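You operate a simulated robot arm through the tools that you are given. There is no shell and no other tool.

You run a simulated robot arm. Do the job below in one go: nothing can be reset, and whatever is moved stays where it is left.

TASK
Seat the ring in the blue nest and oil it once.
Fine: black plunger, with the table locked by the yellow knob; then unlock it and turn that nest back where it stood.

It is judged by the outcome, as a careful person would: the job done as asked, and still so three seconds after it is handed in. It fails if anything else is knocked over, pushed out of place, dropped, spilled or broken.

THE ROBOT
A 7-joint arm with a two-finger parallel gripper, fixed in place. Base frame: the origin is at the foot of the arm, x ahead of it, y to its left, z up; the work surface is at about z = 820. Lengths are in mm, angles in degrees, forces in N, time in s.
Its first joint turns from -149.0 to 149.0 degrees. Payload 3.43 kg.
The TCP is the grasp point between the finger pads, 30 mm short of the fingertips. In the tool frame z runs along the fingers and y along their closing line. Largest opening 94 mm; finger width 28, thickness 10; the body of the gripper, 50 by 96 mm, starts 55 mm behind the TCP.
Orientation is told as [roll, pitch, yaw] about the base's x, y, z axes, in that order, counted from this pose: with the fingers straight down and closing along the base's y, the tool's x points along the base's -x, its y along +y and its z along -z.

THE INTERFACE
- The arm moves only by the tool move_arm. Its arguments are lists of equal length, an entry for each row: "claw": the closure in counts, from 0 (fully open) to 255 (shut); "travel": the shift along the base's x, y, z in mm, a list of three; "dr": the turn, a rotation vector about the base's x, y, z in degrees, a list of three. In form: {"claw": [claw, ...], "travel": [[x, y, z], ...], "dr": [[wx, wy, wz], ...]}. A call has 1 to 20 rows; each row is the pose to reach, as a shift and turn from the pose commanded when the call began. A row lasts 0.2 s, in which the tool goes at most 50 mm and 8.6 degrees; a call with a longer step from one row to the next is refused whole, and so is a gripper value outside its range. Where a pose cannot be reached the arm comes as near as it can. A force on the tool above 40 N (or 10 N above the force at the start of the call, whichever is more), or a blocked arm, ends the call early, and 0.2 s more pass. The fingers move at their own pace (about 45 mm/s each) and stop on an object; they squeeze with about 20 N. The grip force told is the motor's: it shows also when the fingers shut on nothing. Time passes only in rows, and 0.2 s behind the last, so rows that repeat a pose let the fingers close. The reply holds the time, the measured pose of the TCP, the force on the tool along the base axes, the opening and the grip force, in the units named above and with some noise, with the torque about the TCP (base axes, N m) and any sound that the robot's microphone picked up.
- Cameras (640 x 400 px; columns grow to the right, rows downward): "scene" is fixed at [49.9, 500.1, 1400.8]; the picture's right is [0.95, -0.31, 0.00], its down [-0.21, -0.62, -0.76] and it looks along [0.24, 0.72, -0.65] (base axes); focal length 257 px, centre (320, 200). "wrist" rides on the gripper at [76, 14, -102] in the tool frame; the picture's right is [-0.18, 0.98, 0.00], its down [-0.75, -0.14, -0.64] and it looks along [-0.63, -0.12, 0.77] (tool axes); focal length 243 px, centre (320, 200). There is no depth. A picture from a camera that has moved, and an enlarged one, comes with that camera's place and axes in the base frame and with its lens.
- camera(camera): a new picture of that camera. It takes no simulated time.
- enlarge(camera, box): a new picture of the part [left, top, right, bottom] of that camera's present view, enlarged. It takes no simulated time.
- job_done(): hands the job in; it is judged then, once.

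Nothing tells you positions but the pictures and the camera data. Unless the task says otherwise, let go and move clear before handing in.

The tools are called after "Call:" as a command line: name --argument value ..., lists and objects as JSON in quotes. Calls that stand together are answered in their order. move_arm: Moves the arm, as the interface text tells. Its arguments: {"type":"object","properties":{"claw":{"type":"array"},"travel":{"type":"array"},"dr":{"type":"array"}},"required":["claw","travel","dr"]} The other tools are called the same way: camera (camera) takes a picture; enlarge (camera, box) takes an enlarged picture of a part of a camera's view; job_done () hands the job in.

At the start:

```text
time: 0.0
ee_pos: [287.6, 945.7, 1173.7]
ee_rot: [0.1, 0.0, 0.1]
contact_force: [-0.4, -1.0, -0.6]
moment: [-0.01, -0.02, 0.02]
width: 93.9
grasp_force: 0.1
```

scene: 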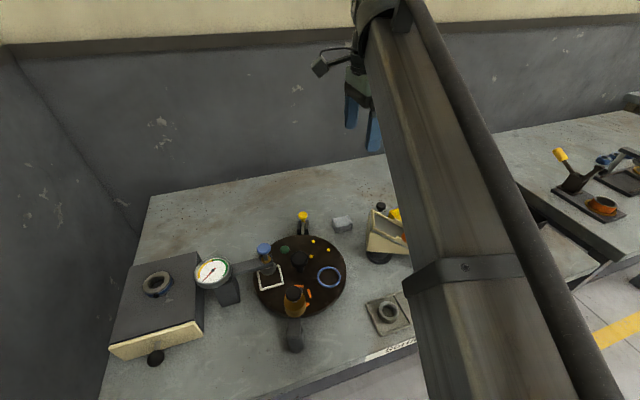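
wrist: 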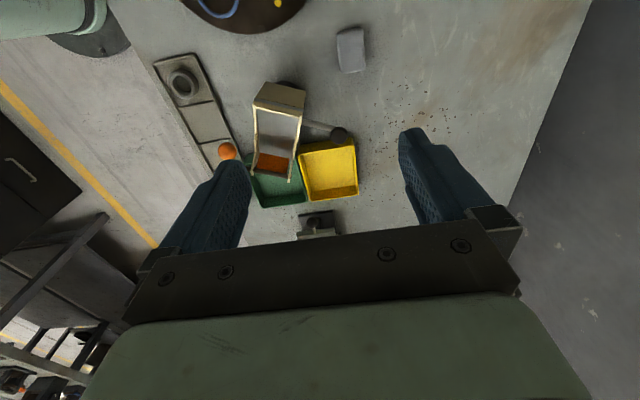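

I see a rotary table with coloured nests, a gauge, plungers, and some trays; the arm is blocking part of the view. I'll look closer at the pictures before moving.

Call:
enlarge --camera "scene" --box '[220, 190, 380, 290]'

Call:
enlarge --camera "scene" --box '[100, 230, 260, 370]'

Call:
enlarge --camera "scene" --box '[220, 260, 420, 370]'

Call:
enlarge --camera "wrist" --box '[140, 0, 400, 240]'

```text
4.00 times, centred on (300, 240) of scene
camera zoom: at [49.9, 500.1, 1400.8], right [0.95, -0.31, 0.0], down [-0.21, -0.62, -0.76], along [0.24, 0.72, -0.65], focal length 1027 px, centre (400, 40)
```

zoom: 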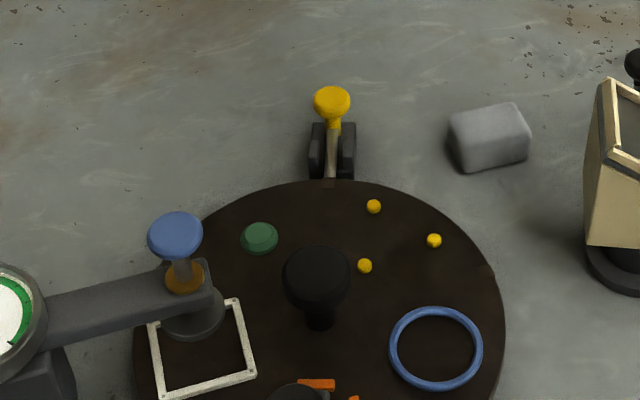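

```text
2.86 times, centred on (180, 300) of scene
camera zoom: at [49.9, 500.1, 1400.8], right [0.95, -0.31, 0.0], down [-0.21, -0.62, -0.76], along [0.24, 0.72, -0.65], focal length 733 px, centre (720, -86)
```

zoom: 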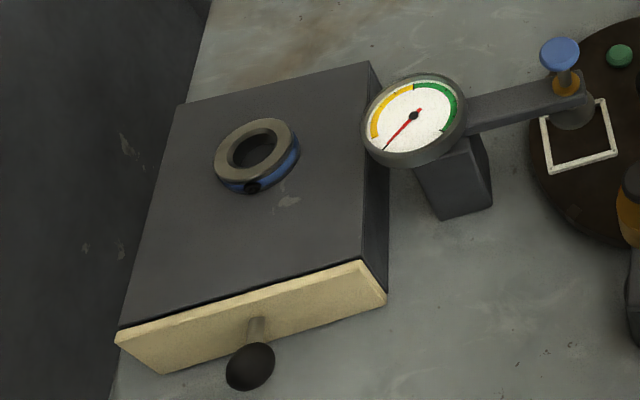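

```text
3.20 times, centred on (320, 315) of scene
camera zoom: at [49.9, 500.1, 1400.8], right [0.95, -0.31, 0.0], down [-0.21, -0.62, -0.76], along [0.24, 0.72, -0.65], focal length 821 px, centre (320, -168)
```

zoom: 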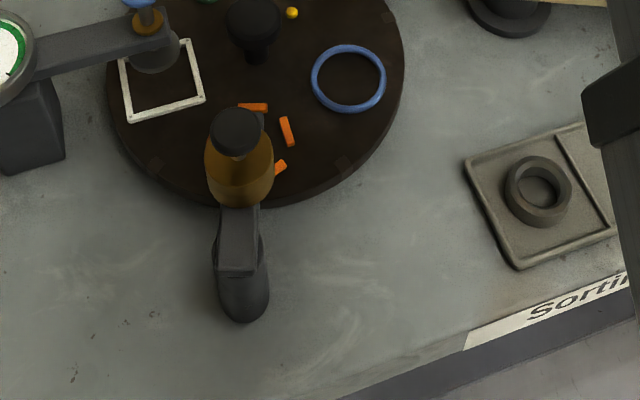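

```text
1.67 times, centred on (270, 120) of wrist
camera zoom: at [210.4, 959.2, 1277.3], right [0.18, 0.98, 0.0], down [0.75, -0.14, 0.64], along [0.63, -0.12, -0.77], focal length 404 px, centre (403, 333)
```

zoom: 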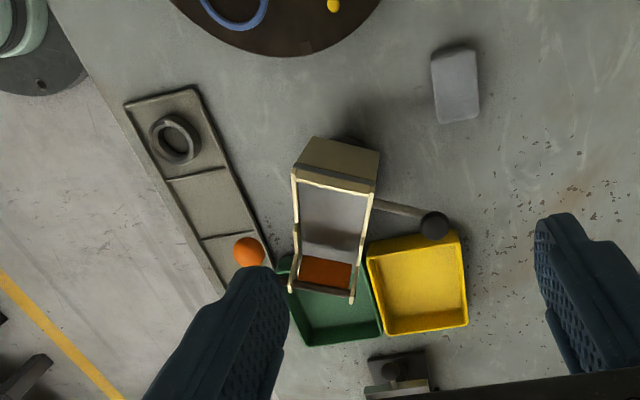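

The table carries five stations. The blue nest is at about (182, 828), and the black-capped oiler is at the orange station on the near side. I'll move the wrist camera high over the turntable for a clearer look.

Call:
move_arm --claw '[0, 0, 0, 0, 0, 0, 0, 0, 0, 0]' --travel '[[-42, -4, 0], [-84, -8, 0], [-126, -12, 0], [-168, -16, 0], [-210, -20, 0], [-252, -24, 0], [-294, -28, 0], [-336, -30, 0], [-378, -30, 0], [-420, -30, 0]]' --dr '[[0, 0, 0], [0, 0, 0], [0, 0, 0], [0, 0, 0], [0, 0, 0], [0, 0, 0], [0, 0, 0], [0, 0, 0], [0, 0, 0], [0, 0, 0]]'

Call:
camera --camera "wrist"

Call:
camera --camera "scene"

```text
time: 2.2
ee_pos: [-129.6, 915.3, 1170.6]
ee_rot: [0.0, 0.0, -0.2]
contact_force: [0.7, 0.1, 0.1]
moment: [0.03, 0.03, 0.02]
width: 93.9
grasp_force: 0.1
```

```text
taken
camera wrist: at [-207.4, 929.3, 1274.2], right [0.19, 0.98, 0.0], down [0.75, -0.14, 0.64], along [0.63, -0.12, -0.77], focal length 243 px, centre (320, 200)
```

wrist: 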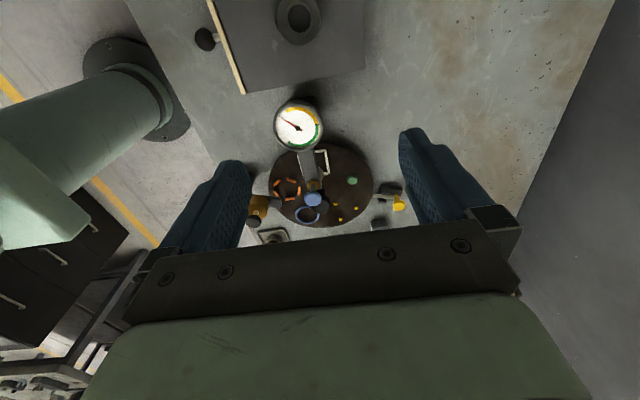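

```text
taken
```

scene: 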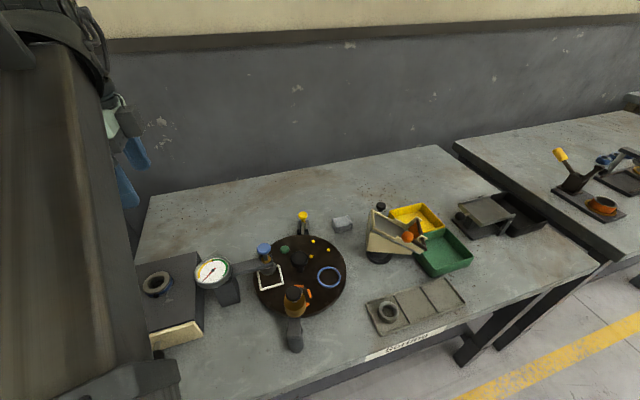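

The scene view is now clear, so I'll enlarge its parts to tell the ring, plungers and knob apart.

Call:
enlarge --camera "scene" --box '[350, 180, 550, 340]'

Call:
enlarge --camera "scene" --box '[240, 200, 360, 275]'

Call:
enlarge --camera "scene" --box '[360, 275, 440, 345]'

Call:
enlarge --camera "wrist" --box '[240, 80, 420, 250]'

Call:
enlarge --camera "scene" --box '[530, 140, 640, 220]'

```text
2.50 times, centred on (450, 260) of scene
camera zoom: at [49.9, 500.1, 1400.8], right [0.95, -0.31, 0.0], down [-0.21, -0.62, -0.76], along [0.24, 0.72, -0.65], focal length 642 px, centre (-5, 50)
```

zoom: 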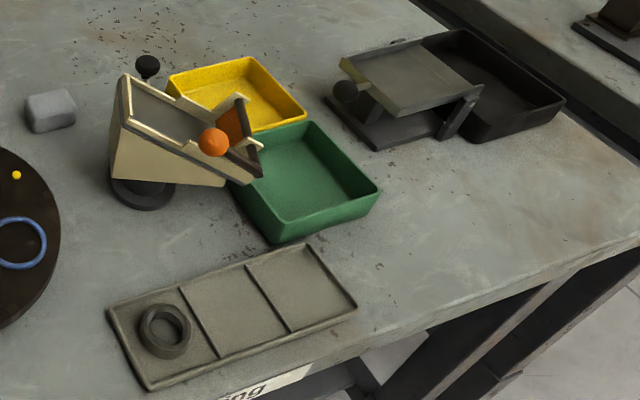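

```text
5.33 times, centred on (300, 238) of scene
camera zoom: at [49.9, 500.1, 1400.8], right [0.95, -0.31, 0.0], down [-0.21, -0.62, -0.76], along [0.24, 0.72, -0.65], focal length 1369 px, centre (427, 0)
```

zoom: 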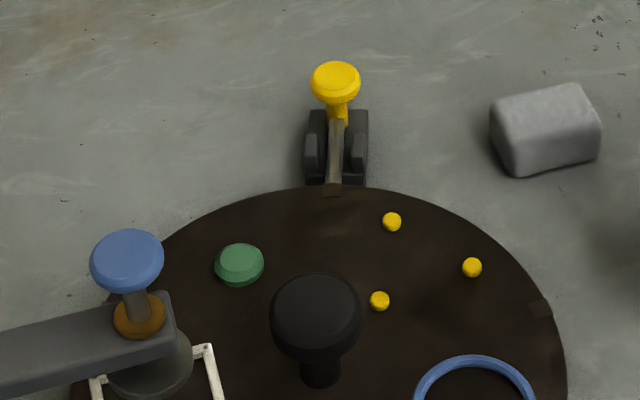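

```text
5.71 times, centred on (400, 310) of scene
camera zoom: at [49.9, 500.1, 1400.8], right [0.95, -0.31, 0.0], down [-0.21, -0.62, -0.76], along [0.24, 0.72, -0.65], focal length 1467 px, centre (-137, -429)
```

zoom: 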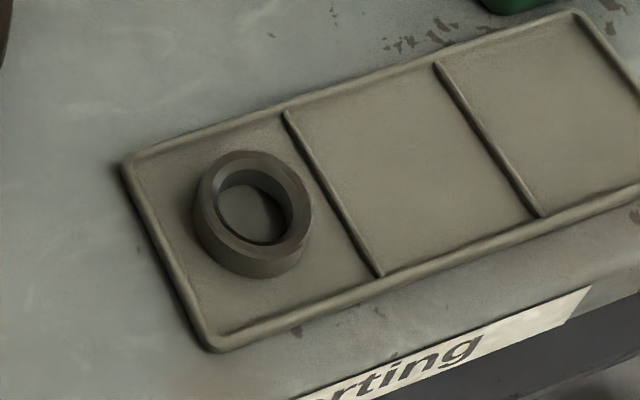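

```text
2.35 times, centred on (330, 165) of wrist
camera zoom: at [-207.4, 929.3, 1274.2], right [0.19, 0.98, 0.0], down [0.75, -0.14, 0.64], along [0.63, -0.12, -0.77], focal length 571 px, centre (296, 282)
```

zoom: 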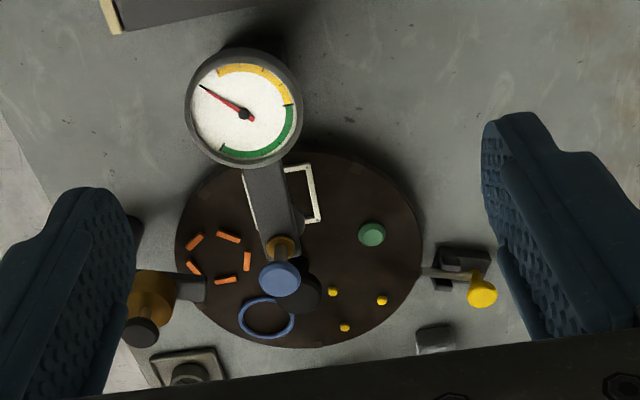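

```text
5.00 times, centred on (585, 180) of scene
camera zoom: at [49.9, 500.1, 1400.8], right [0.95, -0.31, 0.0], down [-0.21, -0.62, -0.76], along [0.24, 0.72, -0.65], focal length 1283 px, centre (-1005, 300)
```

zoom: 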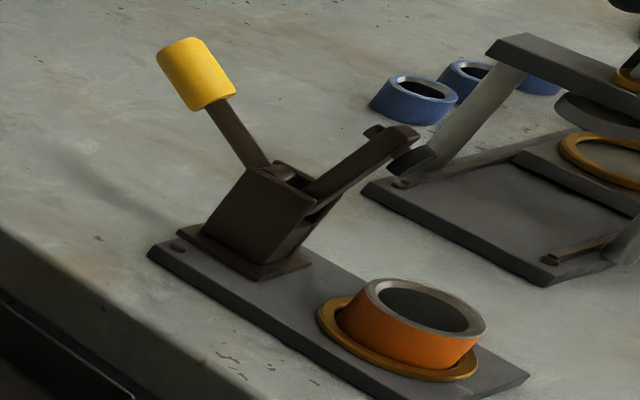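

There are two ring-like items: a loose grey ring in the Sorting tray at about (316, 700) and a larger one on the grey box. I'll turn the wrist to look outward and inspect both, along with the table.

Call:
move_arm --claw '[0, 0, 0, 0, 0, 0, 0, 0, 0, 0, 0, 0]' --travel '[[-5, -20, 0], [-10, -40, 0], [-15, -60, 0], [-20, -80, 0], [-25, -100, 0], [-30, -120, 0], [-35, -140, 0], [-40, -160, 0], [-40, -180, 0], [-40, -200, 0], [-40, -220, 0], [-40, -230, 0]]' --dr '[[0, 0, 7.5], [0, 0, 15], [0, 0, 22.5], [0, 0, 30], [0, 0, 37.5], [0, 0, 45], [0, 0, 52.5], [0, 0, 60], [0, 0, 67.5], [0, 0, 75], [0, 0, 82.5], [0, 0, 90]]'

Call:
camera --camera "wrist"

Call:
camera --camera "scene"

```text
time: 4.8
ee_pos: [-173.8, 692.4, 1159.5]
ee_rot: [0.4, -1.1, 90.1]
contact_force: [-0.6, 0.0, 0.0]
moment: [0.0, 0.01, 0.02]
width: 94.0
grasp_force: 0.1
out of reach, approached as far as the arm can: row 9, 10, 11, 12
```

```text
taken
camera wrist: at [-188.5, 614.4, 1260.8], right [-0.98, 0.18, 0.01], down [0.14, 0.74, 0.66], along [0.11, 0.65, -0.75], focal length 243 px, centre (320, 200)
```

wrist: 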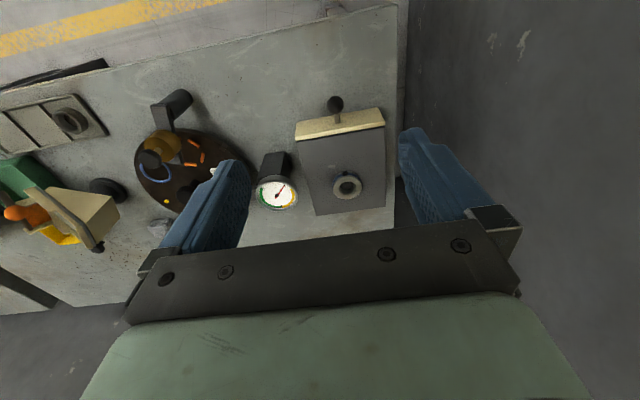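

```text
taken
```

scene: 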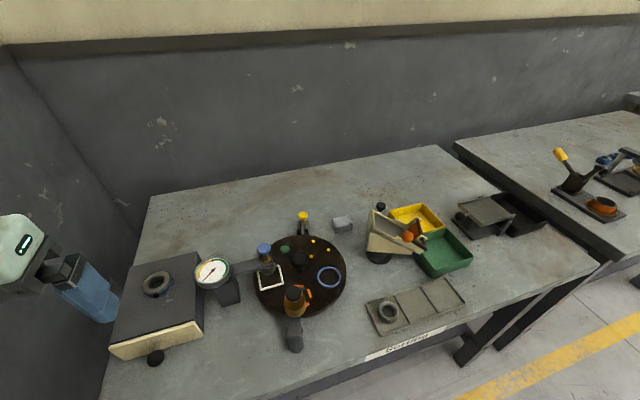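

The box is now visible in both views; I'll enlarge it and the table from these two angles.

Call:
enlarge --camera "wrist" --box '[280, 80, 400, 220]'

Call:
enlarge --camera "wrist" --box '[0, 70, 220, 260]'

Call:
enlarge --camera "scene" --box '[100, 240, 210, 380]'

Call:
enlarge --camera "scene" --box '[130, 260, 190, 310]'

```text
2.86 times, centred on (340, 150) of wrist
camera zoom: at [-188.5, 614.4, 1260.8], right [-0.98, 0.18, 0.01], down [0.14, 0.74, 0.66], along [0.11, 0.65, -0.75], focal length 693 px, centre (263, 343)
```

zoom: 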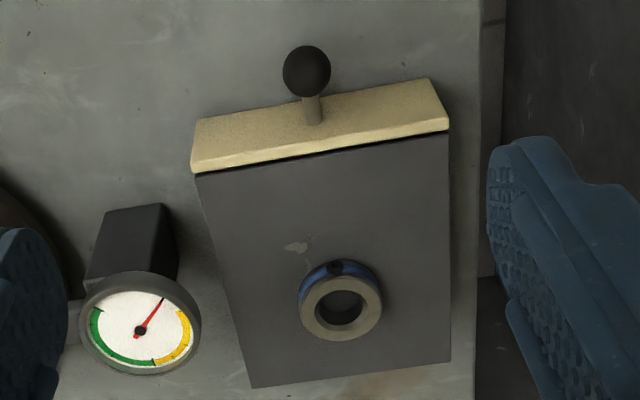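

```text
2.11 times, centred on (110, 165) of wrist
camera zoom: at [-188.5, 614.4, 1260.8], right [-0.98, 0.18, 0.01], down [0.14, 0.74, 0.66], along [0.11, 0.65, -0.75], focal length 511 px, centre (762, 274)
```

zoom: 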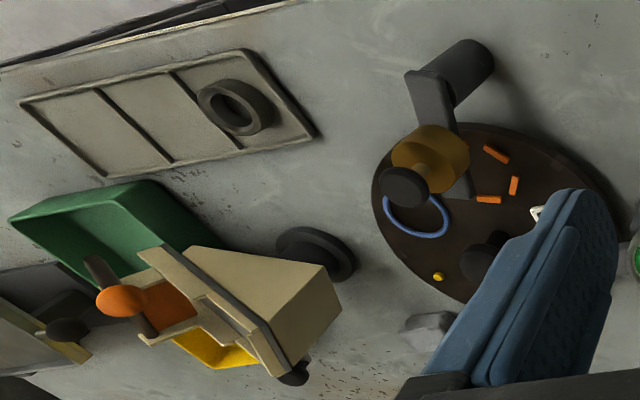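

```text
2.86 times, centred on (155, 310) of scene
camera zoom: at [49.9, 500.1, 1400.8], right [0.95, -0.31, 0.0], down [-0.21, -0.62, -0.76], along [0.24, 0.72, -0.65], focal length 733 px, centre (791, -114)
```

zoom: 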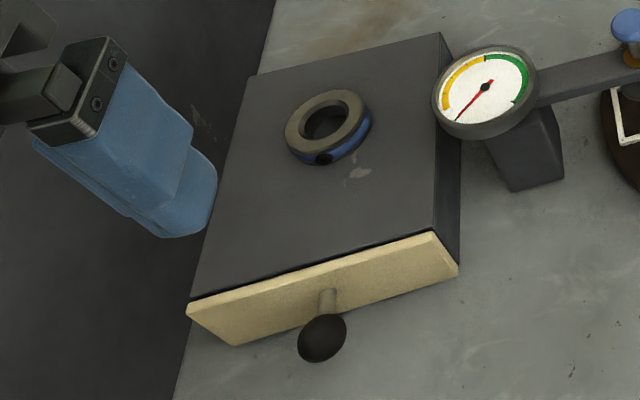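

```text
8.00 times, centred on (160, 285) of scene
camera zoom: at [49.9, 500.1, 1400.8], right [0.95, -0.31, 0.0], down [-0.21, -0.62, -0.76], along [0.24, 0.72, -0.65], focal length 2053 px, centre (1600, -480)
```

zoom: 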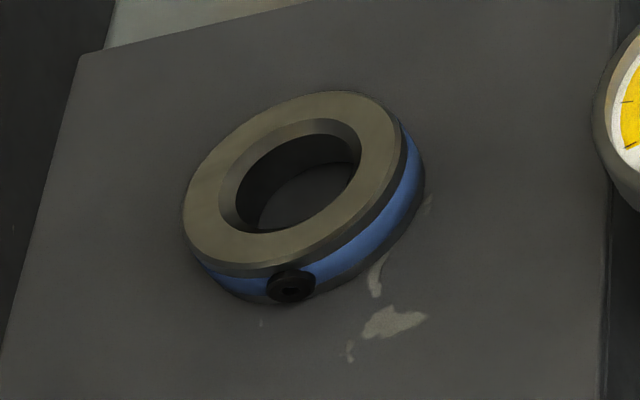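

The box ring is a blue-banded collar with a grub screw, and it looks larger than the plain ring in the tray. Next I'll bring the wrist camera closer over the turntable to measure the blue nest and inspect the mechanisms.

Call:
move_arm --claw '[0, 0, 0, 0, 0, 0, 0, 0, 0, 0, 0, 0, 0]' --travel '[[15, 16, 0], [30, 32, 0], [46, 50, 0], [61, 66, 0], [76, 82, -10], [92, 100, -20], [107, 116, -35], [122, 132, -50], [138, 148, -65], [153, 165, -80], [168, 182, -90], [184, 198, -100], [184, 198, -100]]' --dr '[[0, 0, -7.5], [0, 0, -15], [0, 0, -22.5], [0, 0, -30], [0, 0, -37.5], [0, 0, -45], [0, 0, -52.5], [0, 0, -60], [0, 0, -67.5], [0, 0, -75], [0, 0, -82.5], [0, 0, -90], [0, 0, -90]]'

Call:
camera --camera "wrist"

Call:
camera --camera "scene"

```text
time: 7.6
ee_pos: [9.9, 891.0, 1056.9]
ee_rot: [0.0, -0.1, -0.1]
contact_force: [1.0, 0.4, 0.4]
moment: [0.02, -0.03, -0.04]
width: 94.1
grasp_force: 0.0
```

```text
taken
camera wrist: at [-68.0, 905.0, 1160.7], right [0.19, 0.98, 0.0], down [0.75, -0.14, 0.64], along [0.63, -0.12, -0.77], focal length 243 px, centre (320, 200)
```

wrist: 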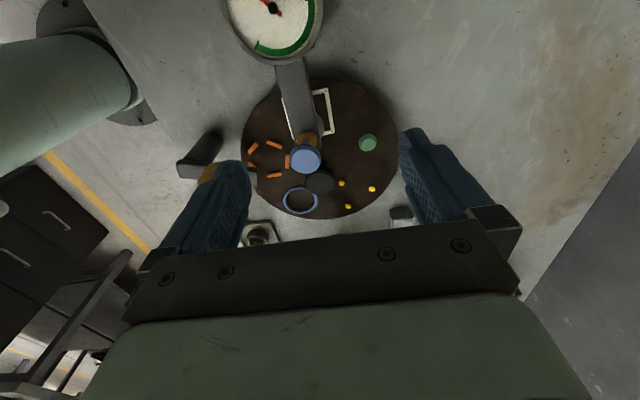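

```text
taken
```

scene: 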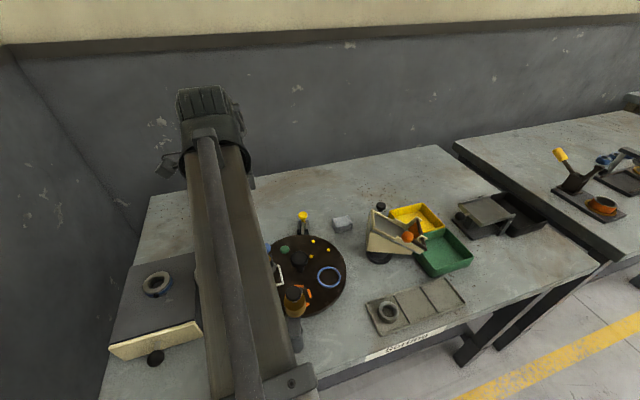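

The table is in view; I'll enlarge it for details of the nest and the two plungers.

Call:
enlarge --camera "wrist" --box '[230, 70, 410, 230]'

Call:
enlarge --camera "wrist" --box '[270, 130, 350, 220]'

Call:
enlarge --camera "scene" --box '[310, 255, 350, 295]'

Call:
enlarge --camera "scene" --box '[280, 200, 325, 245]'

```text
2.50 times, centred on (320, 150) of wrist
camera zoom: at [-68.0, 905.0, 1160.7], right [0.19, 0.98, 0.0], down [0.75, -0.14, 0.64], along [0.63, -0.12, -0.77], focal length 606 px, centre (320, 325)
```

zoom: 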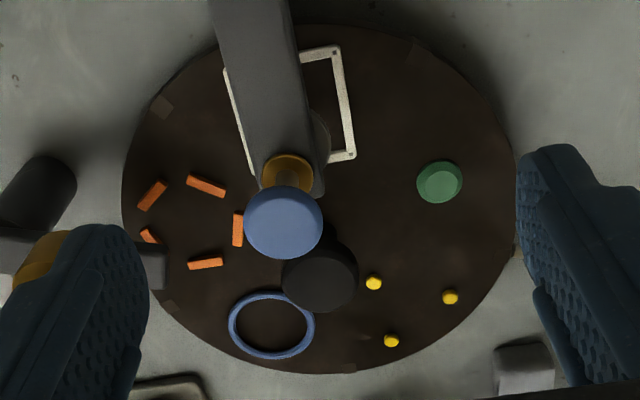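

```text
4.44 times, centred on (310, 175) of wrist
camera zoom: at [-68.0, 905.0, 1160.7], right [0.19, 0.98, 0.0], down [0.75, -0.14, 0.64], along [0.63, -0.12, -0.77], focal length 1078 px, centre (364, 311)
```

zoom: 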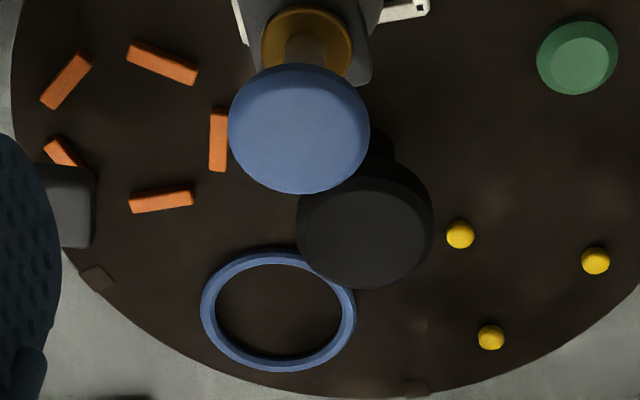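

```text
10.00 times, centred on (330, 275) of scene
camera zoom: at [49.9, 500.1, 1400.8], right [0.95, -0.31, 0.0], down [-0.21, -0.62, -0.76], along [0.24, 0.72, -0.65], focal length 2566 px, centre (220, -550)
```

zoom: 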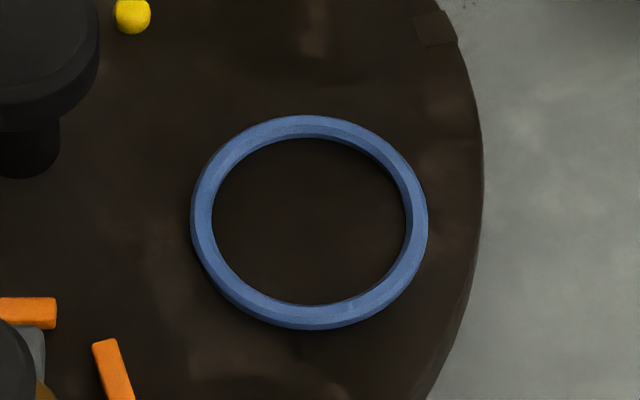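

```text
8.89 times, centred on (302, 222) of scene
camera zoom: at [49.9, 500.1, 1400.8], right [0.95, -0.31, 0.0], down [-0.21, -0.62, -0.76], along [0.24, 0.72, -0.65], focal length 2281 px, centre (476, 0)
```

zoom: 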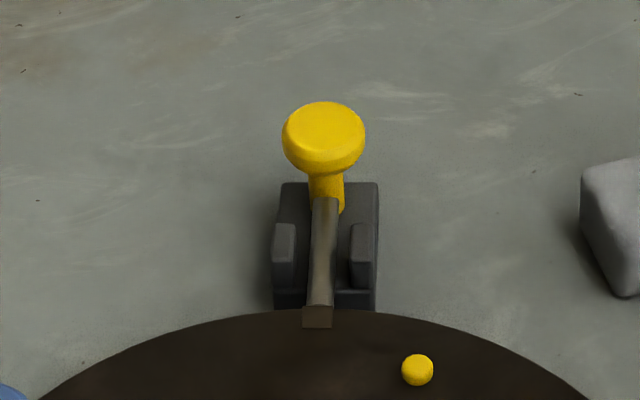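

The blue nest is a raised rim with an inner diameter of about 47 mm. The tray ring, about 45 mm outside, fits it, and the 60 mm collar on the box does not. Next I'll look at the yellow lock lever from above the far side of the table.

Call:
move_arm --claw '[0, 0, 0, 0, 0, 0, 0, 0, 0, 0, 0, 0, 0]' --travel '[[11, 3, 0], [22, 6, 0], [33, 9, 0], [44, 12, 0], [56, 15, 0], [67, 18, 0], [78, 21, 0], [89, 24, 0], [100, 27, 0], [112, 30, -10], [123, 33, -30], [134, 35, -57], [134, 35, -57]]' --dr '[[0, 0, 7.5], [0, 0, 15], [0, 0, 22.5], [0, 0, 30], [0, 0, 37.5], [0, 0, 45], [0, 0, 52.5], [0, 0, 60], [0, 0, 67.5], [0, 0, 75], [0, 0, 82.5], [0, 0, 90], [0, 0, 90]]'

Call:
camera --camera "wrist"

Call:
camera --camera "scene"

```text
time: 10.4
ee_pos: [144.3, 924.7, 1003.7]
ee_rot: [0.1, 0.0, 90.0]
contact_force: [0.1, 0.2, -0.5]
moment: [0.01, -0.02, 0.03]
width: 93.9
grasp_force: 0.1
```

```text
taken
camera wrist: at [129.0, 848.2, 1107.1], right [-0.98, 0.18, 0.0], down [0.14, 0.75, 0.64], along [0.12, 0.63, -0.77], focal length 243 px, centre (320, 200)
```

wrist: 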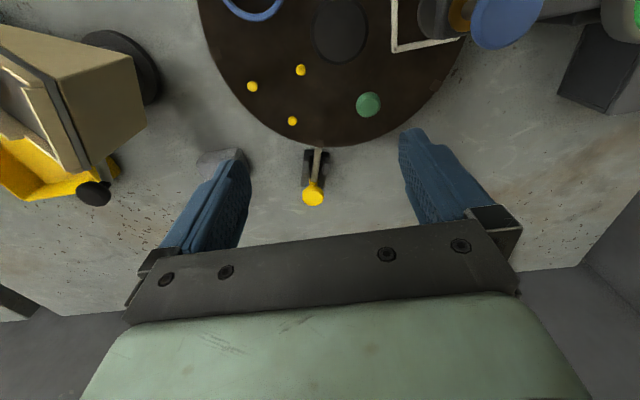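

```text
taken
```

scene: 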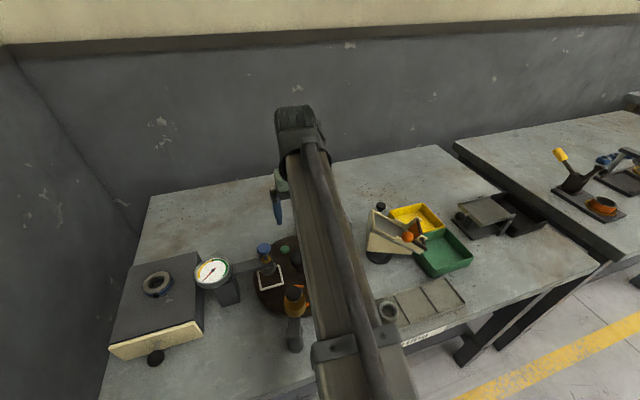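

Call:
enlarge --camera "wrist" --box '[280, 125, 350, 215]'

Call:
enlarge --camera "wrist" --box '[200, 0, 480, 160]'

Call:
enlarge --camera "wrist" --box '[380, 0, 640, 120]'

```text
4.44 times, centred on (315, 170) of wrist
camera zoom: at [129.0, 848.2, 1107.1], right [-0.98, 0.18, 0.0], down [0.14, 0.75, 0.64], along [0.12, 0.63, -0.77], focal length 1078 px, centre (342, 333)
```

zoom: 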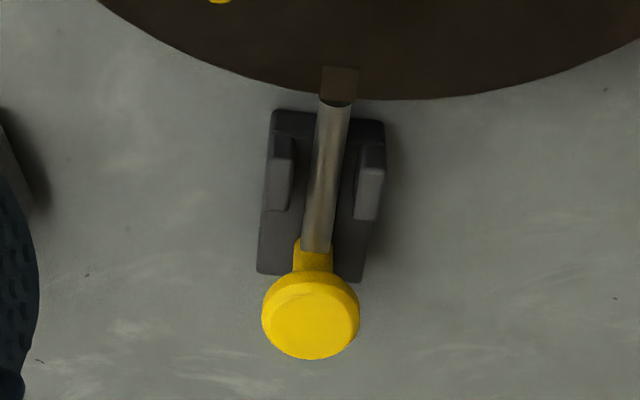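

```text
2.29 times, centred on (340, 80) of wrist
camera zoom: at [129.0, 848.2, 1107.1], right [-0.98, 0.18, 0.0], down [0.14, 0.75, 0.64], along [0.12, 0.63, -0.77], focal length 555 px, centre (274, 474)
```

zoom: 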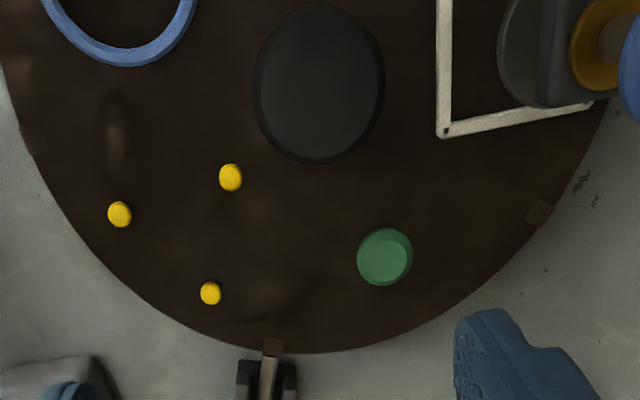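

```text
2.46 times, centred on (510, 60) of wrist
camera zoom: at [129.0, 848.2, 1107.1], right [-0.98, 0.18, 0.0], down [0.14, 0.75, 0.64], along [0.12, 0.63, -0.77], focal length 597 px, centre (-148, 545)
```

zoom: 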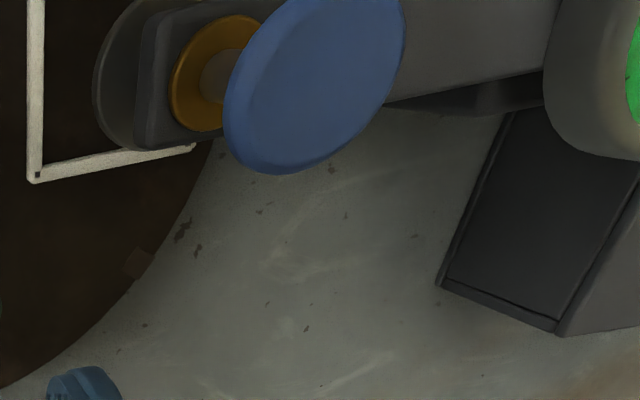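

The lock looks like a horizontal bolt, with its tip at about (155, 981, 850) just short of the rim notch, so the table is unlocked now. Its yellow knob is at about (173, 1038, 867). Next I'll look at the black-capped oiler from the side.

Call:
move_arm --claw '[0, 0, 0, 0, 0, 0, 0, 0, 0, 0, 0, 0, 0]' --travel '[[0, 0, 30], [-5, -10, 45], [-15, -25, 45], [-25, -40, 45], [-35, -55, 45], [-45, -70, 45], [-55, -85, 45], [-65, -100, 45], [-75, -115, 45], [-85, -130, 45], [-95, -140, 45], [-105, -145, 45], [-105, -145, 45]]' --dr '[[0, 0, -7.5], [0, 0, -15], [0, 0, -22.5], [0, 0, -30], [0, 0, -37.5], [0, 0, -45], [0, 0, -52.5], [0, 0, -60], [0, 0, -67.5], [0, 0, -75], [0, 0, -82.5], [0, 0, -90], [0, 0, -90]]'

Call:
camera --camera "wrist"

Call:
enlarge --camera "wrist" --box '[220, 60, 420, 220]'

```text
time: 13.2
ee_pos: [37.6, 781.2, 1047.5]
ee_rot: [0.1, 0.1, -0.1]
contact_force: [0.1, -1.1, 0.1]
moment: [0.03, 0.0, 0.02]
width: 94.2
grasp_force: 0.0
```

```text
taken
camera wrist: at [-39.3, 795.1, 1150.1], right [0.19, 0.98, 0.0], down [0.75, -0.14, 0.64], along [0.63, -0.12, -0.77], focal length 243 px, centre (320, 200)
```

wrist: 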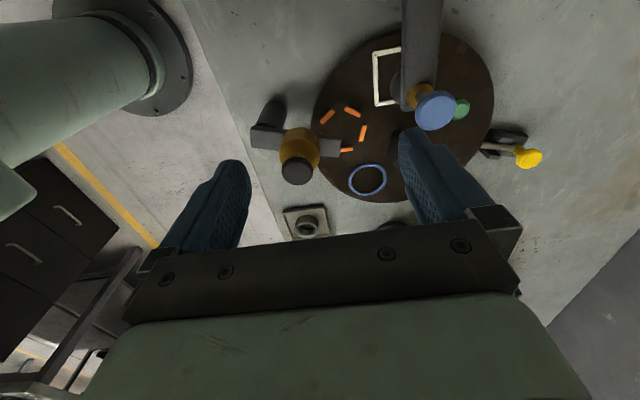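

```text
2.50 times, centred on (320, 140) of wrist
camera zoom: at [-39.3, 795.1, 1150.1], right [0.19, 0.98, 0.0], down [0.75, -0.14, 0.64], along [0.63, -0.12, -0.77], focal length 606 px, centre (320, 350)
```

zoom: 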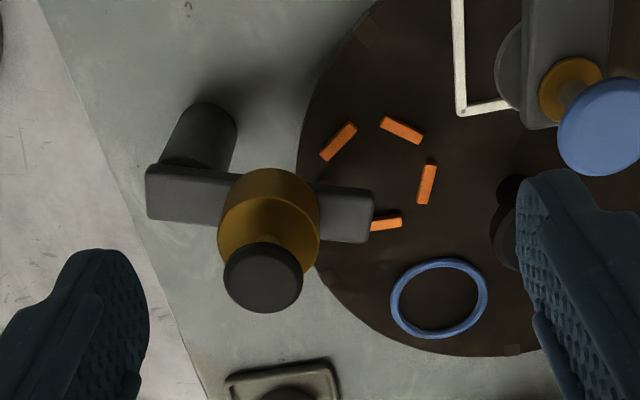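

The oiler's post, horizontal arm, amber bottle and black plunger are clear now. The lock bolt is visible from the side too, so I'll enlarge that and check the tray ring.

Call:
enlarge --camera "wrist" --box '[470, 115, 560, 185]'

Call:
enlarge --camera "wrist" --box '[270, 190, 350, 245]'

Call:
enlarge --camera "wrist" --box '[240, 80, 350, 200]'

Call:
enlarge --camera "scene" --box '[360, 170, 440, 270]'

```text
5.71 times, centred on (515, 150) of wrist
camera zoom: at [-39.3, 795.1, 1150.1], right [0.19, 0.98, 0.0], down [0.75, -0.14, 0.64], along [0.63, -0.12, -0.77], focal length 1386 px, centre (-794, 486)
```

zoom: 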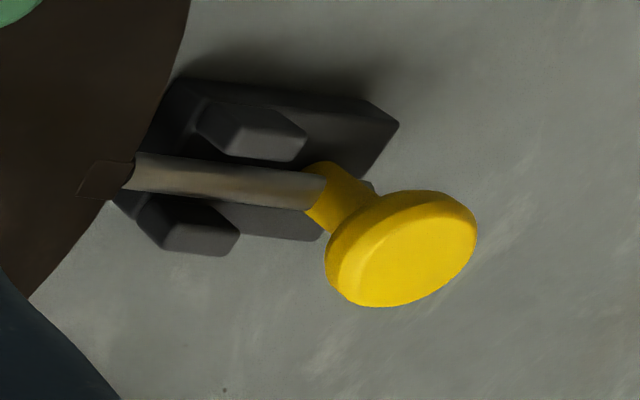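

```text
7.27 times, centred on (310, 218) of wrist
camera zoom: at [-39.3, 795.1, 1150.1], right [0.19, 0.98, 0.0], down [0.75, -0.14, 0.64], along [0.63, -0.12, -0.77], focal length 1764 px, centre (393, 73)
```

zoom: 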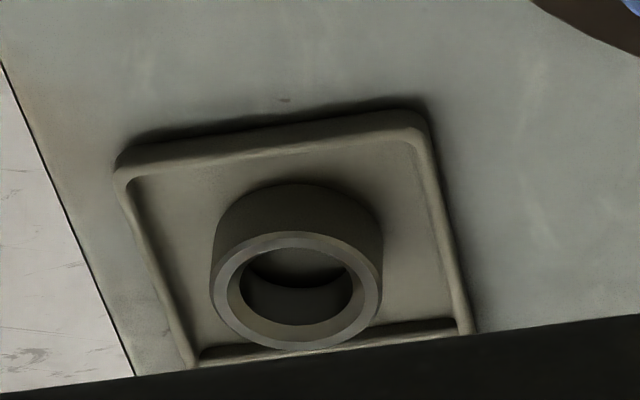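

```text
3.33 times, centred on (295, 140) of wrist
camera zoom: at [-39.3, 795.1, 1150.1], right [0.19, 0.98, 0.0], down [0.75, -0.14, 0.64], along [0.63, -0.12, -0.77], focal length 809 px, centre (403, 400)
```

zoom: 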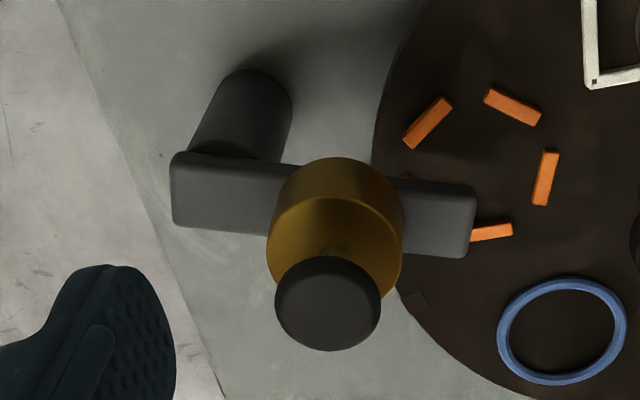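

```text
4.00 times, centred on (400, 220) of scene
camera zoom: at [49.9, 500.1, 1400.8], right [0.95, -0.31, 0.0], down [-0.21, -0.62, -0.76], along [0.24, 0.72, -0.65], focal length 1027 px, centre (0, 120)
```

zoom: 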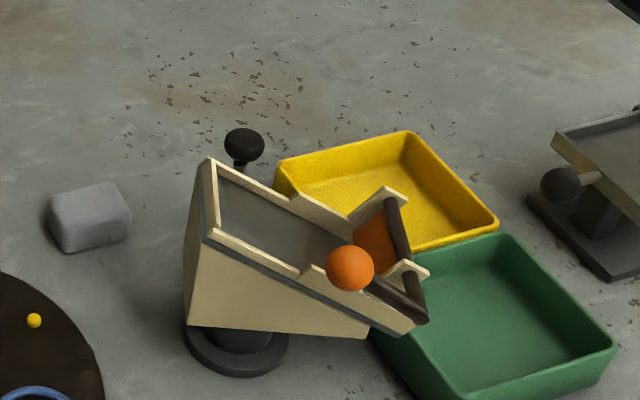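

The lock is a sliding bolt, and the ring in the tray sits at about (277, 707) with its top near z = 845 and an outside diameter of about 44 mm. I'll move above it with the fingers partly closed and check the alignment.

Call:
move_arm --claw '[40, 80, 80, 80, 80, 80, 80, 80]' --travel '[[40, -12, 0], [80, -24, 0], [120, -36, 0], [160, -48, 0], [200, -60, -30], [240, -74, -70], [240, -74, -110], [240, -74, -130]]' --dr '[[0, 0, 0], [0, 0, 0], [0, 0, 0], [0, 0, 0], [0, 0, 0], [0, 0, 0], [0, 0, 0], [0, 0, 0]]'

Call:
camera --camera "wrist"

Call:
camera --camera "scene"

```text
refused: row 5 steps farther than a row can; nothing moved
```

```text
taken
camera wrist: at [-39.3, 795.1, 1150.1], right [0.19, 0.98, 0.0], down [0.75, -0.14, 0.64], along [0.63, -0.12, -0.77], focal length 243 px, centre (320, 200)
```

wrist: 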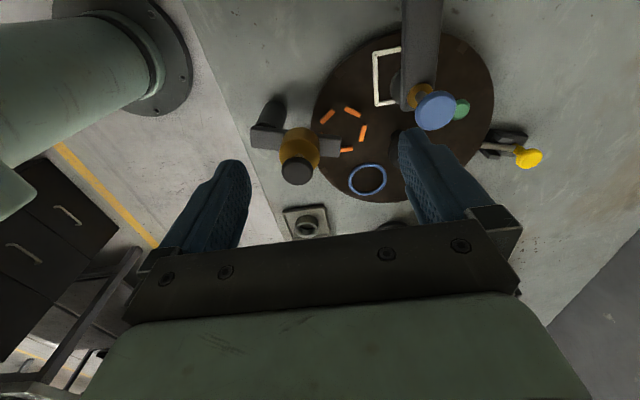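

```text
taken
```

scene: 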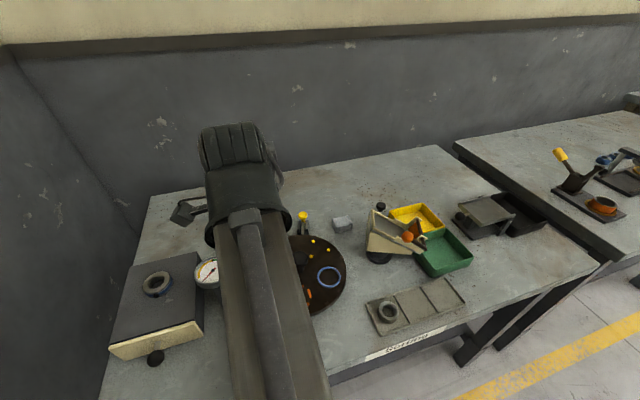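

The call was refused because one step was too long, and nothing moved. I'll send the same path to above the tray ring with shorter steps.

Call:
move_arm --claw '[40, 80, 80, 80, 80, 80, 80, 80, 80, 80]' --travel '[[40, -12, 0], [80, -24, 0], [120, -36, 0], [160, -48, 0], [200, -60, 0], [240, -74, 0], [240, -74, -40], [240, -74, -80], [240, -74, -115], [240, -74, -130]]' --dr '[[0, 0, 0], [0, 0, 0], [0, 0, 0], [0, 0, 0], [0, 0, 0], [0, 0, 0], [0, 0, 0], [0, 0, 0], [0, 0, 0], [0, 0, 0]]'

Call:
camera --camera "wrist"

Call:
camera --camera "scene"

```text
time: 15.4
ee_pos: [277.8, 705.9, 916.9]
ee_rot: [-0.1, 0.0, 0.0]
contact_force: [0.0, 0.2, -0.6]
moment: [-0.01, 0.02, 0.03]
width: 64.6
grasp_force: 0.0
```

```text
taken
camera wrist: at [200.5, 719.1, 1020.0], right [0.18, 0.98, 0.0], down [0.75, -0.14, 0.64], along [0.63, -0.12, -0.77], focal length 243 px, centre (320, 200)
```

wrist: 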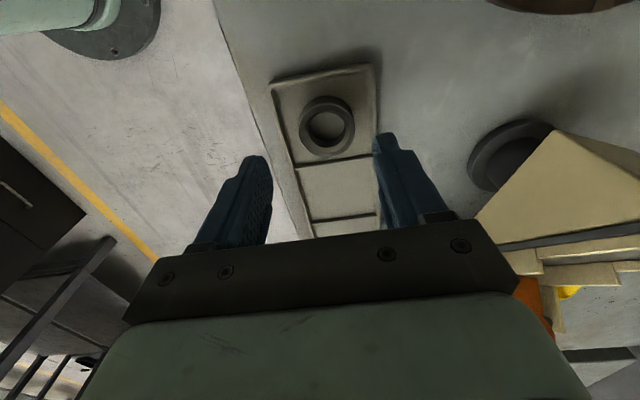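

```text
taken
```

scene: 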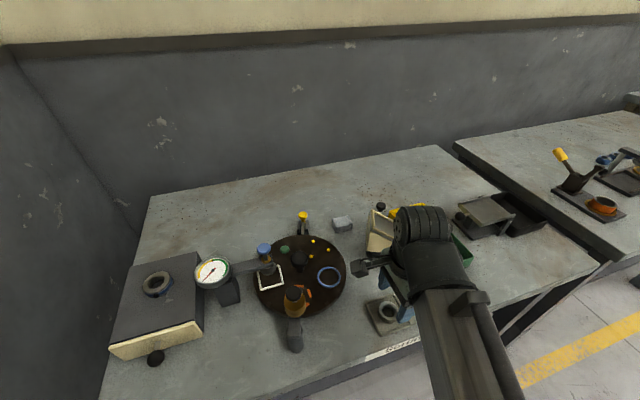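

The ring lies between the fingers, so I'll enlarge to measure its exact centre.

Call:
enlarge --camera "wrist" --box '[260, 60, 400, 170]'

Call:
enlarge --camera "scene" --box '[345, 245, 425, 345]'

```text
3.64 times, centred on (330, 115) of wrist
camera zoom: at [200.5, 719.1, 1020.0], right [0.18, 0.98, 0.0], down [0.75, -0.14, 0.64], along [0.63, -0.12, -0.77], focal length 882 px, centre (284, 509)
```

zoom: 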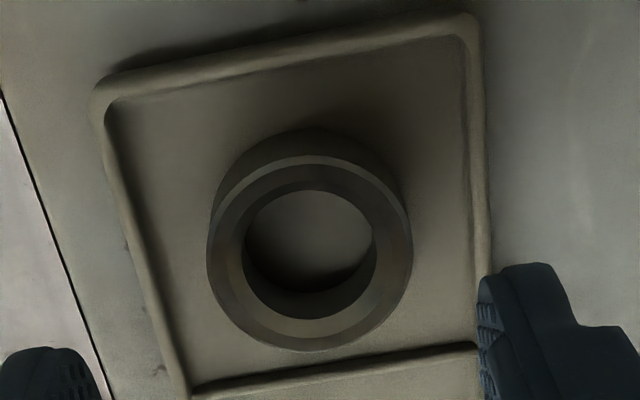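

```text
4.00 times, centred on (385, 295) of scene
camera zoom: at [49.9, 500.1, 1400.8], right [0.95, -0.31, 0.0], down [-0.21, -0.62, -0.76], along [0.24, 0.72, -0.65], focal length 1027 px, centre (60, -180)
```

zoom: 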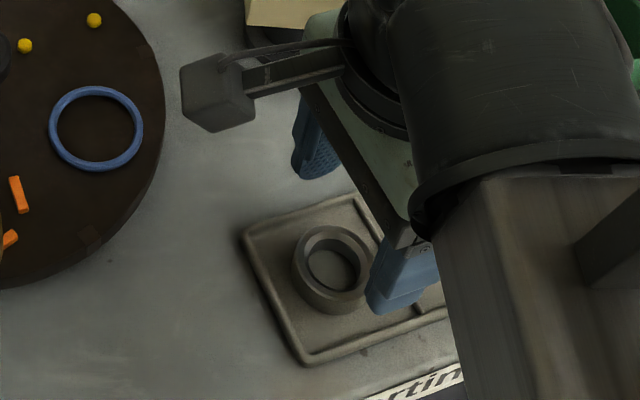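

By the wrist view the ring centre is at about (277.5, 711), 5 mm further in y than the TCP. I'll shift and lower to just around its upper part, then check before closing.

Call:
move_arm --claw '[80, 80, 80, 80, 80]' --travel '[[0, 5, 0], [0, 5, -20], [0, 5, -35], [0, 5, -45], [0, 5, -51]]' --dr '[[0, 0, 0], [0, 0, 0], [0, 0, 0], [0, 0, 0], [0, 0, 0]]'

Call:
enlarge --camera "wrist" --box '[240, 90, 400, 220]'

Call:
enlarge --camera "scene" --box '[345, 255, 425, 345]'

```text
time: 16.6
ee_pos: [280.1, 711.8, 864.9]
ee_rot: [0.0, 0.0, 0.0]
contact_force: [-0.4, 0.2, 0.4]
moment: [-0.01, 0.01, 0.0]
width: 64.3
grasp_force: 0.1
```

```text
3.08 times, centred on (320, 155) of wrist
camera zoom: at [202.2, 725.8, 967.3], right [0.18, 0.98, 0.0], down [0.75, -0.14, 0.64], along [0.63, -0.12, -0.77], focal length 746 px, centre (320, 338)
```

zoom: 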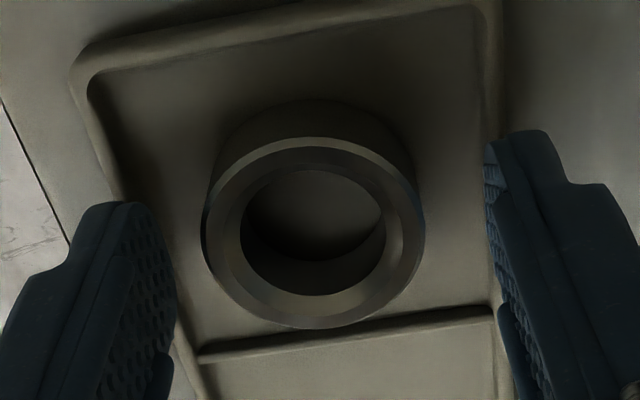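

```text
4.44 times, centred on (385, 300) of scene
camera zoom: at [49.9, 500.1, 1400.8], right [0.95, -0.31, 0.0], down [-0.21, -0.62, -0.76], along [0.24, 0.72, -0.65], focal length 1141 px, centre (31, -244)
```

zoom: 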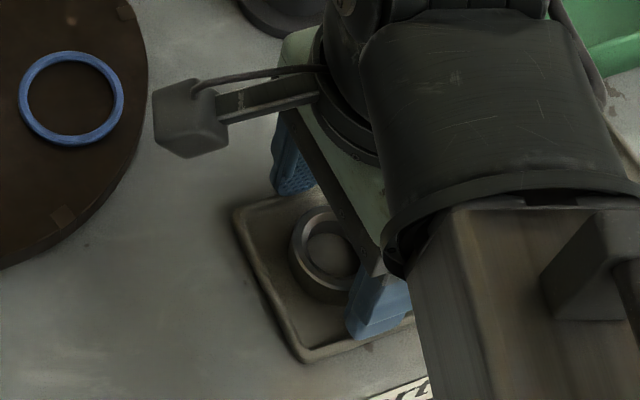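

The ring is centred to within about 1.5 mm between the fingers. I'll make that small correction and close.

Call:
move_arm --claw '[80, 110, 140, 180, 255, 255, 255]' --travel '[[-1.5, -1.3, 0], [-1.5, -1.3, 0], [-1.5, -1.3, 0], [-1.5, -1.3, 0], [-1.5, -1.3, 0], [-1.5, -1.3, 0], [-1.5, -1.3, 0]]' --dr '[[0, 0, 0], [0, 0, 0], [0, 0, 0], [0, 0, 0], [0, 0, 0], [0, 0, 0], [0, 0, 0]]'

Call:
enlarge --camera "wrist" --box '[240, 90, 400, 220]'

```text
time: 18.2
ee_pos: [278.4, 710.3, 864.1]
ee_rot: [0.0, 0.0, 0.0]
contact_force: [-0.6, -1.0, 1.5]
moment: [-0.04, 0.02, -0.01]
width: 43.2
grasp_force: 19.4
```

```text
3.08 times, centred on (320, 155) of wrist
camera zoom: at [200.2, 724.7, 967.8], right [0.18, 0.98, 0.0], down [0.75, -0.14, 0.64], along [0.63, -0.12, -0.77], focal length 746 px, centre (320, 338)
```

zoom: 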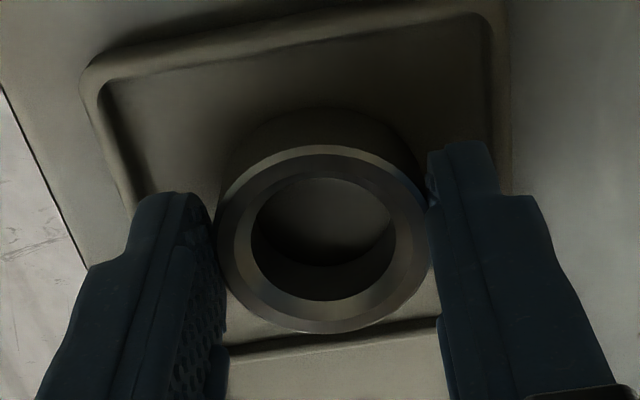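

The ring is held firmly (43.2 mm wide) and centred on the gripper axis. I'll lift it and carry it to hover above the blue nest at about (180, 826).

Call:
move_arm --claw '[255, 255, 255, 255, 255, 255, 255, 255, 255, 255]' --travel '[[0, 0, 10], [0, 0, 40], [0, 0, 80], [0, 0, 100], [-25, 30, 100], [-50, 60, 100], [-75, 90, 100], [-98, 116, 100], [-98, 116, 80], [-98, 116, 66]]' --dr '[[0, 0, 0], [0, 0, 0], [0, 0, 0], [0, 0, 0], [0, 0, 0], [0, 0, 0], [0, 0, 0], [0, 0, 0], [0, 0, 0], [0, 0, 0]]'

Call:
camera --camera "wrist"

Call:
enlarge --camera "wrist" --box '[240, 70, 400, 200]'

Call:
enlarge --camera "scene" --box '[270, 200, 390, 320]'

```text
time: 20.4
ee_pos: [180.7, 829.7, 930.8]
ee_rot: [0.0, -0.1, 0.0]
contact_force: [0.8, -0.4, -0.5]
moment: [-0.02, -0.03, -0.01]
width: 0.2
grasp_force: 19.4
```

```text
taken
camera wrist: at [103.8, 842.4, 1035.5], right [0.18, 0.98, 0.0], down [0.75, -0.14, 0.64], along [0.63, -0.12, -0.77], focal length 243 px, centre (320, 200)
```

wrist: 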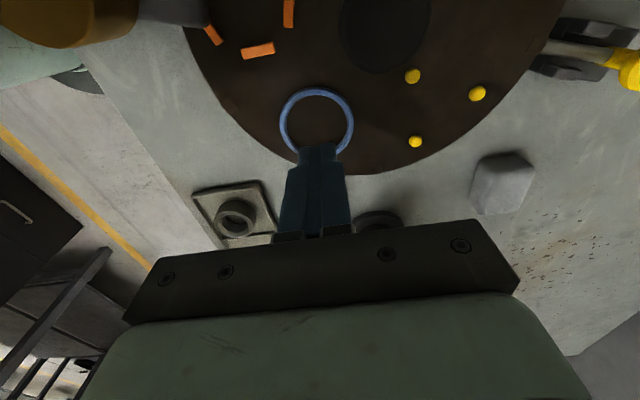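

```text
3.08 times, centred on (320, 135) of wrist
camera zoom: at [103.8, 842.4, 1035.5], right [0.18, 0.98, 0.0], down [0.75, -0.14, 0.64], along [0.63, -0.12, -0.77], focal length 746 px, centre (320, 400)
```

zoom: 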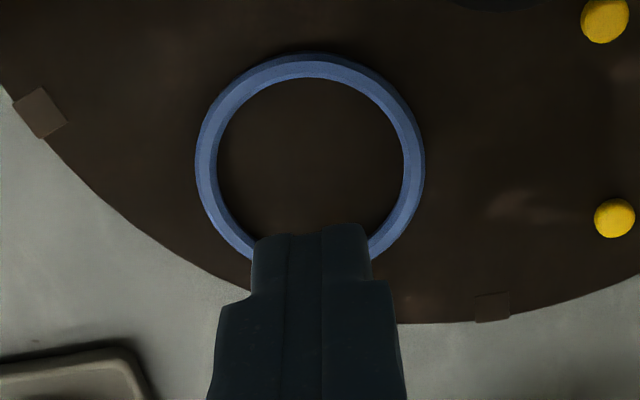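

```text
3.33 times, centred on (330, 260) of scene
camera zoom: at [49.9, 500.1, 1400.8], right [0.95, -0.31, 0.0], down [-0.21, -0.62, -0.76], along [0.24, 0.72, -0.65], focal length 856 px, centre (287, 0)
```

zoom: 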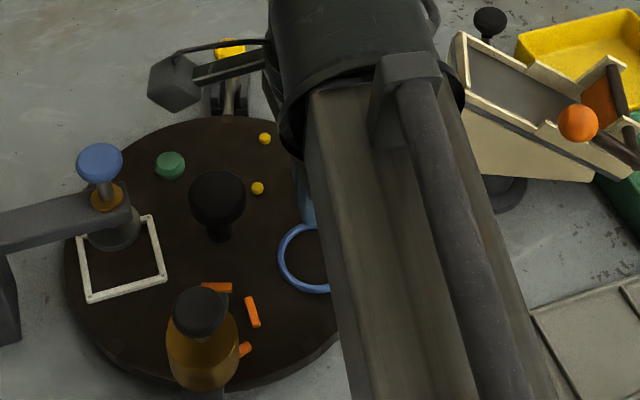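

The ring slipped out on lifting: the gripper closed to nothing and the ring still appears to be in the tray. I'll check its state; this empty view also gives me a clean fix on the nest.

Call:
enlarge --camera "wrist" --box '[180, 160, 300, 260]'

Call:
enlarge --camera "scene" --box '[350, 270, 470, 350]'

```text
4.00 times, centred on (240, 210) of wrist
camera zoom: at [103.8, 842.4, 1035.5], right [0.18, 0.98, 0.0], down [0.75, -0.14, 0.64], along [0.63, -0.12, -0.77], focal length 970 px, centre (640, 160)
```

zoom: 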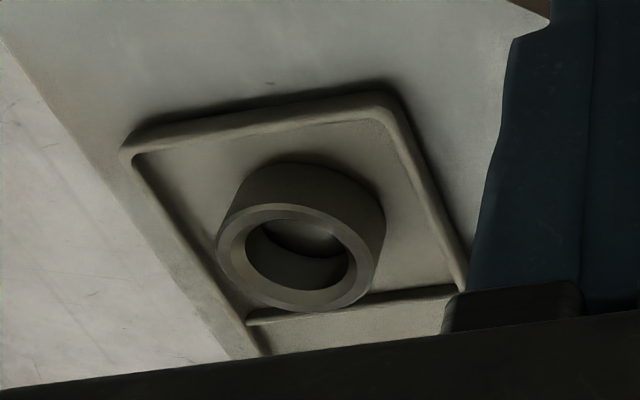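

```text
5.00 times, centred on (410, 310) of scene
camera zoom: at [49.9, 500.1, 1400.8], right [0.95, -0.31, 0.0], down [-0.21, -0.62, -0.76], along [0.24, 0.72, -0.65], focal length 1283 px, centre (-130, -350)
```

zoom: 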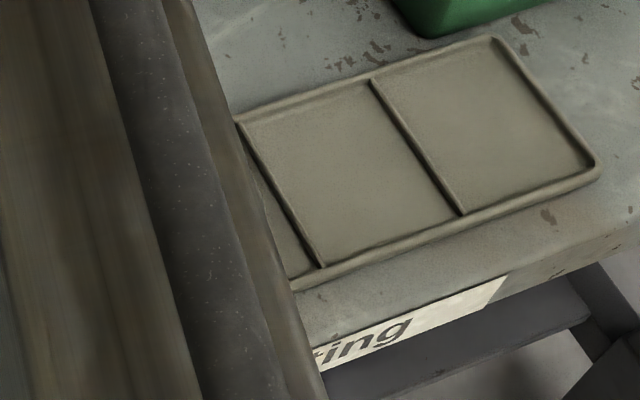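

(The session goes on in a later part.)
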